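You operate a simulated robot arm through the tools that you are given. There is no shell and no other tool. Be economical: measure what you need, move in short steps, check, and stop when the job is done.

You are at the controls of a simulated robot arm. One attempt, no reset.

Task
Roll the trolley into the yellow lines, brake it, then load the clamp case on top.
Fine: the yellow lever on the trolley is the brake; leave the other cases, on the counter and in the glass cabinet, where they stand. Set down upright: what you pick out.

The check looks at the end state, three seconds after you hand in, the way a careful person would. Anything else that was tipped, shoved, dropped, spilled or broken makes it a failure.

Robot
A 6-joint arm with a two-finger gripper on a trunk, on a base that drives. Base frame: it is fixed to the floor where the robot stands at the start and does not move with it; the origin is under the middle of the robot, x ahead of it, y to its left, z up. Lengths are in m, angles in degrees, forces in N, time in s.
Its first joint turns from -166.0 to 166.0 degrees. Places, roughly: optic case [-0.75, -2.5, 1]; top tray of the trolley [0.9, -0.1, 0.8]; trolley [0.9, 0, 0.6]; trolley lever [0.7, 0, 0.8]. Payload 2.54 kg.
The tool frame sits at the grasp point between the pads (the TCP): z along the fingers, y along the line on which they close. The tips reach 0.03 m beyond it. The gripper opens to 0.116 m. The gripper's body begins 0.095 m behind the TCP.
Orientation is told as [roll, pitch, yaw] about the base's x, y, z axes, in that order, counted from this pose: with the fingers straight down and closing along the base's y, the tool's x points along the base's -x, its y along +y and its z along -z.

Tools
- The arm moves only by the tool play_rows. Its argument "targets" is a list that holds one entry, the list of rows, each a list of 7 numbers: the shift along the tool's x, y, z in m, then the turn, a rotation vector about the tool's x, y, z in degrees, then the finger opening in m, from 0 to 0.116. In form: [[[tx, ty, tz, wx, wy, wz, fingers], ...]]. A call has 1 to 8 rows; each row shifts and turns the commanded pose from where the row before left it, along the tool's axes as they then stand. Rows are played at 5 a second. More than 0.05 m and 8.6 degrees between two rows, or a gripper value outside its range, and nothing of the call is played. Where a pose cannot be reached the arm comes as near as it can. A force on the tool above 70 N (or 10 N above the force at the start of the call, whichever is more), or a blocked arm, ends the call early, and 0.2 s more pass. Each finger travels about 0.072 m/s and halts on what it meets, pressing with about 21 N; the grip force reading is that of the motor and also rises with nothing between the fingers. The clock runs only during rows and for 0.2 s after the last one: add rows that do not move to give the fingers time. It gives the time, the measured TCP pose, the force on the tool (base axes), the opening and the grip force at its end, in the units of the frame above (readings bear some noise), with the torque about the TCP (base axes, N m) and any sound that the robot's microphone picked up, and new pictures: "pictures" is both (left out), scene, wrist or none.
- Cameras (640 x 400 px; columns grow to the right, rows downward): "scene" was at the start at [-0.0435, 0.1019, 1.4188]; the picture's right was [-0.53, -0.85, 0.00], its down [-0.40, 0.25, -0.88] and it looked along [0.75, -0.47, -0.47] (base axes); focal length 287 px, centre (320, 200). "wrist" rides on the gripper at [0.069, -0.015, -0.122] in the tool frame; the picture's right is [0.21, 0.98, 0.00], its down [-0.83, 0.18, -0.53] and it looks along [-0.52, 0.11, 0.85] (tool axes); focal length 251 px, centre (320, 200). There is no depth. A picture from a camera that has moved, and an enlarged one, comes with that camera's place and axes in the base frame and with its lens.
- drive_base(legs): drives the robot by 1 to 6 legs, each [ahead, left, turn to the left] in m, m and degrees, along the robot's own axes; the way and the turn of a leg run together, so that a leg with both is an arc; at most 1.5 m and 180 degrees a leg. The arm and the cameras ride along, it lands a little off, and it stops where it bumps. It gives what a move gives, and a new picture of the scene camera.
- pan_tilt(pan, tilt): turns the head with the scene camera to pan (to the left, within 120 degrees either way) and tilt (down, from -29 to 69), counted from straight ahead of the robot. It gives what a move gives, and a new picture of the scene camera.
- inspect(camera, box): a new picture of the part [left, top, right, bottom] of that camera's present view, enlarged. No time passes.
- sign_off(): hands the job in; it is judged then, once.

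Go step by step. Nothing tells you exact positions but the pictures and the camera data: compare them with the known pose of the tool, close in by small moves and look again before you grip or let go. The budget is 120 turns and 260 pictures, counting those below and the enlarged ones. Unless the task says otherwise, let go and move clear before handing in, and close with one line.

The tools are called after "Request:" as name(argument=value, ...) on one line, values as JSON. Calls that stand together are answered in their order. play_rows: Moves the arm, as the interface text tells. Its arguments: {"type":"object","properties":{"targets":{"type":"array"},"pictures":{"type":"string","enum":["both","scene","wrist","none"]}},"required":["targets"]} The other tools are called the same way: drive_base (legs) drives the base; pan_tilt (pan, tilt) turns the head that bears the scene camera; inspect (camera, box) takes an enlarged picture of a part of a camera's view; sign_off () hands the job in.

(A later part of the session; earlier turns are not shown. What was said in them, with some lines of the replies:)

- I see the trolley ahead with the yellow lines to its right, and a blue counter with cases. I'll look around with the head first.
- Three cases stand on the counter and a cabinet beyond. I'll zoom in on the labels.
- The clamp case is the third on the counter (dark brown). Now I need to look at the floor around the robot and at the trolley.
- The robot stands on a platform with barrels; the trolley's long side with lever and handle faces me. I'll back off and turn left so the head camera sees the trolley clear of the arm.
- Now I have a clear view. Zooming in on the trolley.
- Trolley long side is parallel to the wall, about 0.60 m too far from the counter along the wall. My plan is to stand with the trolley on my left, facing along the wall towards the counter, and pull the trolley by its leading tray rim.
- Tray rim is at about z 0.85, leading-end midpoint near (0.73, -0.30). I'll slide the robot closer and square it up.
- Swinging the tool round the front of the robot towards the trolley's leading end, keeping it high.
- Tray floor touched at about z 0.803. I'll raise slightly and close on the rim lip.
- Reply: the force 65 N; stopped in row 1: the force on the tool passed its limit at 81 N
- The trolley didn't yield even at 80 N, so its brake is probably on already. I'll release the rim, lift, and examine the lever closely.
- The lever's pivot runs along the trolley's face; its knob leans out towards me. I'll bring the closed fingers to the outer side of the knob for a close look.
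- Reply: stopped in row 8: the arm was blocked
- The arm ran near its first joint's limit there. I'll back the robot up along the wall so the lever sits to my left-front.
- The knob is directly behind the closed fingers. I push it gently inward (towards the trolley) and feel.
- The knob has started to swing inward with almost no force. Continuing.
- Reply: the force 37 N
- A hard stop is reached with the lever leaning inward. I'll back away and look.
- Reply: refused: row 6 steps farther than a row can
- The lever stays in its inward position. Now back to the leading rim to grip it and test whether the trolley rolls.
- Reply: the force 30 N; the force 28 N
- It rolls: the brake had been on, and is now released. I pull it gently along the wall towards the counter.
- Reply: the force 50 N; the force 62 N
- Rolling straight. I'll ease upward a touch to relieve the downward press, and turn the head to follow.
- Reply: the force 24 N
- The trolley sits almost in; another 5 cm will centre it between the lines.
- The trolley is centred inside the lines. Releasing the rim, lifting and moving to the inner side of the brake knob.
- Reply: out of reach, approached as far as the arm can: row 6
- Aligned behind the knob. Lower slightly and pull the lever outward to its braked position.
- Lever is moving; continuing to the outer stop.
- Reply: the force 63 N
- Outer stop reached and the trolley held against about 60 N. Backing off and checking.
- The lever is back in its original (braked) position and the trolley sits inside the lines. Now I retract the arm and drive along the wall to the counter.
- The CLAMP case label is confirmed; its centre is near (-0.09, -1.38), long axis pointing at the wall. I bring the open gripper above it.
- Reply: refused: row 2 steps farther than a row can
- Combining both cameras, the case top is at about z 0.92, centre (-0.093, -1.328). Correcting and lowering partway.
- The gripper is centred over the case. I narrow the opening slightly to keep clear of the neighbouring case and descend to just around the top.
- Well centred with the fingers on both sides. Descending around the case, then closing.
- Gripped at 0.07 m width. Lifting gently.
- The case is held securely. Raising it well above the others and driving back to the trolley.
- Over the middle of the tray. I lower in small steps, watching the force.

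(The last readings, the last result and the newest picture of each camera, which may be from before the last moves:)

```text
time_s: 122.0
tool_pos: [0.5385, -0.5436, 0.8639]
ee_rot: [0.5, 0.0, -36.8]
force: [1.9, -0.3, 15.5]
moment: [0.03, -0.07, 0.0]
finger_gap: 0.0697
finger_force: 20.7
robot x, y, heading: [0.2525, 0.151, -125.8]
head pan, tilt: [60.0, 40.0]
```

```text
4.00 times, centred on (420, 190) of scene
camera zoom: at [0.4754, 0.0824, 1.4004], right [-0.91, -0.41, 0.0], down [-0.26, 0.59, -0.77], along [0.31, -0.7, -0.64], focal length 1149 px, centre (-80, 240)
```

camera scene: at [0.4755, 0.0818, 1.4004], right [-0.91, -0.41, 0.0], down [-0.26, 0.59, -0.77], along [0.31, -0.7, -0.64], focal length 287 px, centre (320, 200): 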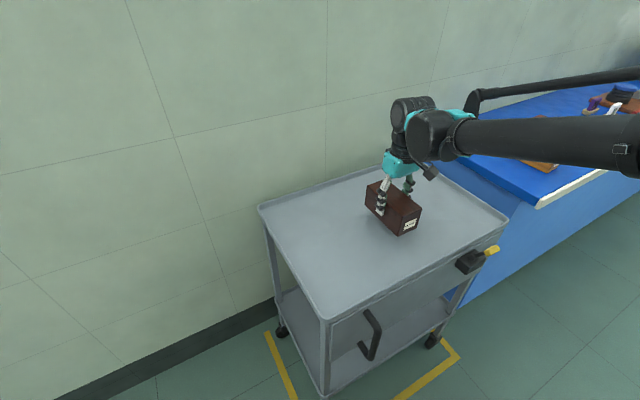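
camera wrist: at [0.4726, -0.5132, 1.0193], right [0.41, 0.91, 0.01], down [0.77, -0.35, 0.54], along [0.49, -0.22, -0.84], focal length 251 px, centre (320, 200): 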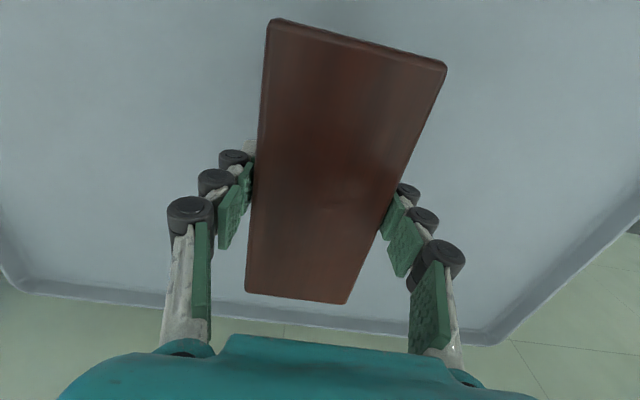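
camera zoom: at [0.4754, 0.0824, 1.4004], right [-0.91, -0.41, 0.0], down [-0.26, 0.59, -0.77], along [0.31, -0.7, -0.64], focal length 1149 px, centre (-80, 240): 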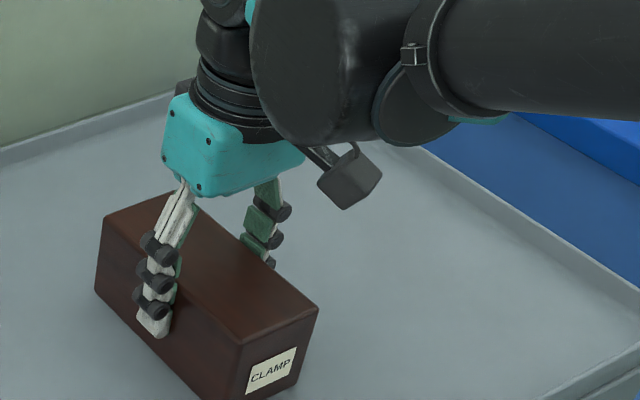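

Contact: the case rests on the tray. Releasing and lifting clear.

Request:
play_rows(targets=[[[0, 0, -0.001, 0, 0, 0, 0.06], [0, 0, 0, 0, 0, 0, 0.075], [0, 0, 0, 0, 0, 0, 0.09], [0, 0, 0, 0, 0, 0, 0.1], [0, 0, -0.03, 0, 0, 0, 0.1], [0, 0, -0.04, 0, 0, 0, 0.1], [0, 0, -0.05, 0, 0, 0, 0.1], [0, 0, -0.05, 0, 0, 0, 0.1]]], pictures="none")

Request:
play_rows(targets=[[[0, 0, -0.05, 0, 0, 0, 0.1], [0.04, 0, -0.02, 0, 0, 0, 0.1], [0.045, -0.02, 0, 0, 0, 0, 0.1], [0.045, -0.02, 0, 0, 0, 0, 0.1], [0.045, -0.02, 0, 0, 0, 0, 0.1], [0.045, -0.02, 0, 0, 0, 0, 0.1]]], pictures="scene")

Request:
inspect(camera="scene", box=[240, 150, 540, 400])

```text
time_s: 123.8
tool_pos: [0.5374, -0.5457, 1.0342]
ee_rot: [0.4, 0.0, -36.8]
force: [0.2, -0.4, -0.4]
moment: [-0.01, -0.01, -0.03]
finger_gap: 0.0999
finger_force: 0.0
robot x, y, heading: [0.2459, 0.1476, -125.8]
head pan, tilt: [60.0, 40.0]
```

```text
time_s: 125.2
tool_pos: [0.3125, -0.4769, 1.1028]
ee_rot: [0.4, -0.2, -36.8]
force: [0.4, -0.7, -0.2]
moment: [0.01, 0.06, -0.01]
finger_gap: 0.1
finger_force: 0.2
robot x, y, heading: [0.2508, 0.1463, -125.7]
head pan, tilt: [60.0, 40.0]
camera scene: at [0.4759, 0.0818, 1.4003], right [-0.91, -0.41, 0.0], down [-0.26, 0.59, -0.77], along [0.31, -0.7, -0.64], focal length 287 px, centre (320, 200)
```

scene: 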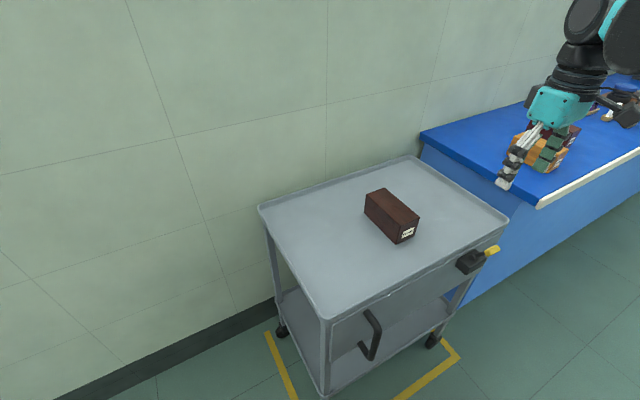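

```text
1.60 times, centred on (390, 275) of scene
camera zoom: at [0.4759, 0.0818, 1.4003], right [-0.91, -0.41, 0.0], down [-0.26, 0.59, -0.77], along [0.31, -0.7, -0.64], focal length 460 px, centre (208, 80)
```

zoom: 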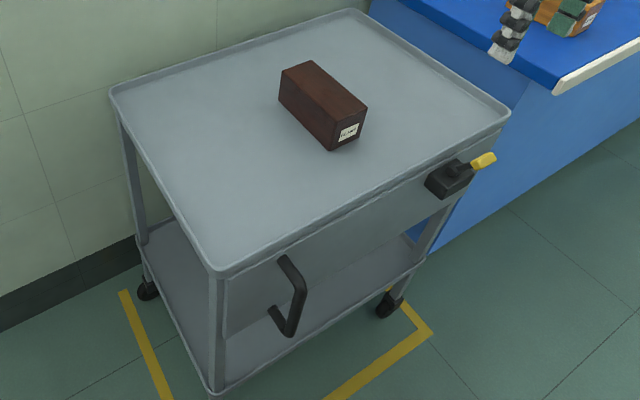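

The case stands upright on the tray. A last check of all casters against the lines.

Request:
pan_tilt(pan=68, tilt=62)

Request:
inspect(camera="scene", box=[200, 100, 520, 300])

```text
time_s: 126.1
tool_pos: [0.3125, -0.4768, 1.1021]
ee_rot: [0.5, -0.1, -36.9]
force: [-0.1, -0.6, -0.1]
moment: [-0.01, -0.01, 0.0]
finger_gap: 0.1003
finger_force: 0.1
robot x, y, heading: [0.2507, 0.1495, -126.0]
head pan, tilt: [68.0, 62.0]
camera scene: at [0.4749, 0.105, 1.3714], right [-0.85, -0.53, 0.0], down [-0.47, 0.75, -0.47], along [0.25, -0.4, -0.88], focal length 287 px, centre (320, 200)
```

scene: 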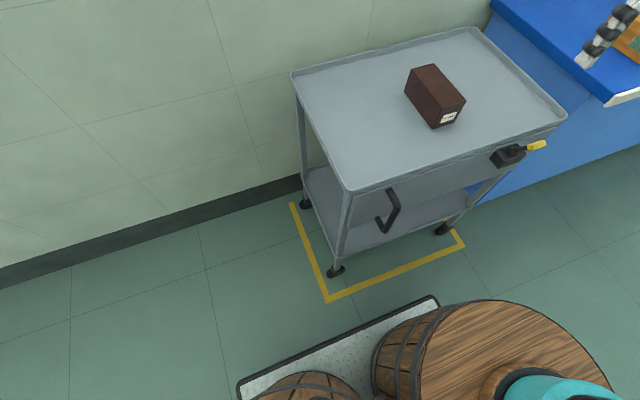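

```text
2.00 times, centred on (360, 200) of scene
camera zoom: at [0.4749, 0.105, 1.3714], right [-0.85, -0.53, 0.0], down [-0.47, 0.75, -0.47], along [0.25, -0.4, -0.88], focal length 575 px, centre (240, 200)
```

zoom: 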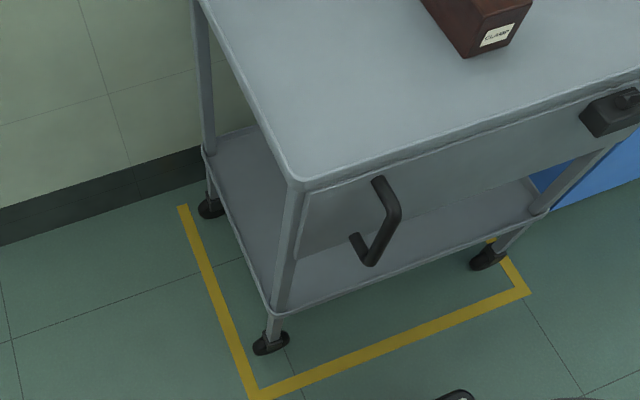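

Everything checks out: trolley inside the lines, brake lever in the braked position, the clamp case upright on the tray, gripper clear. Handing in.

Request:
sign_off()

```text
The job is handed in.
```

The trolley is inside the yellow lines with its brake on, and the clamp case stands upright on its top tray. The trolley started out braked, so I released the lever, rolled it in, then set the lever back. The other cases are where they stood.
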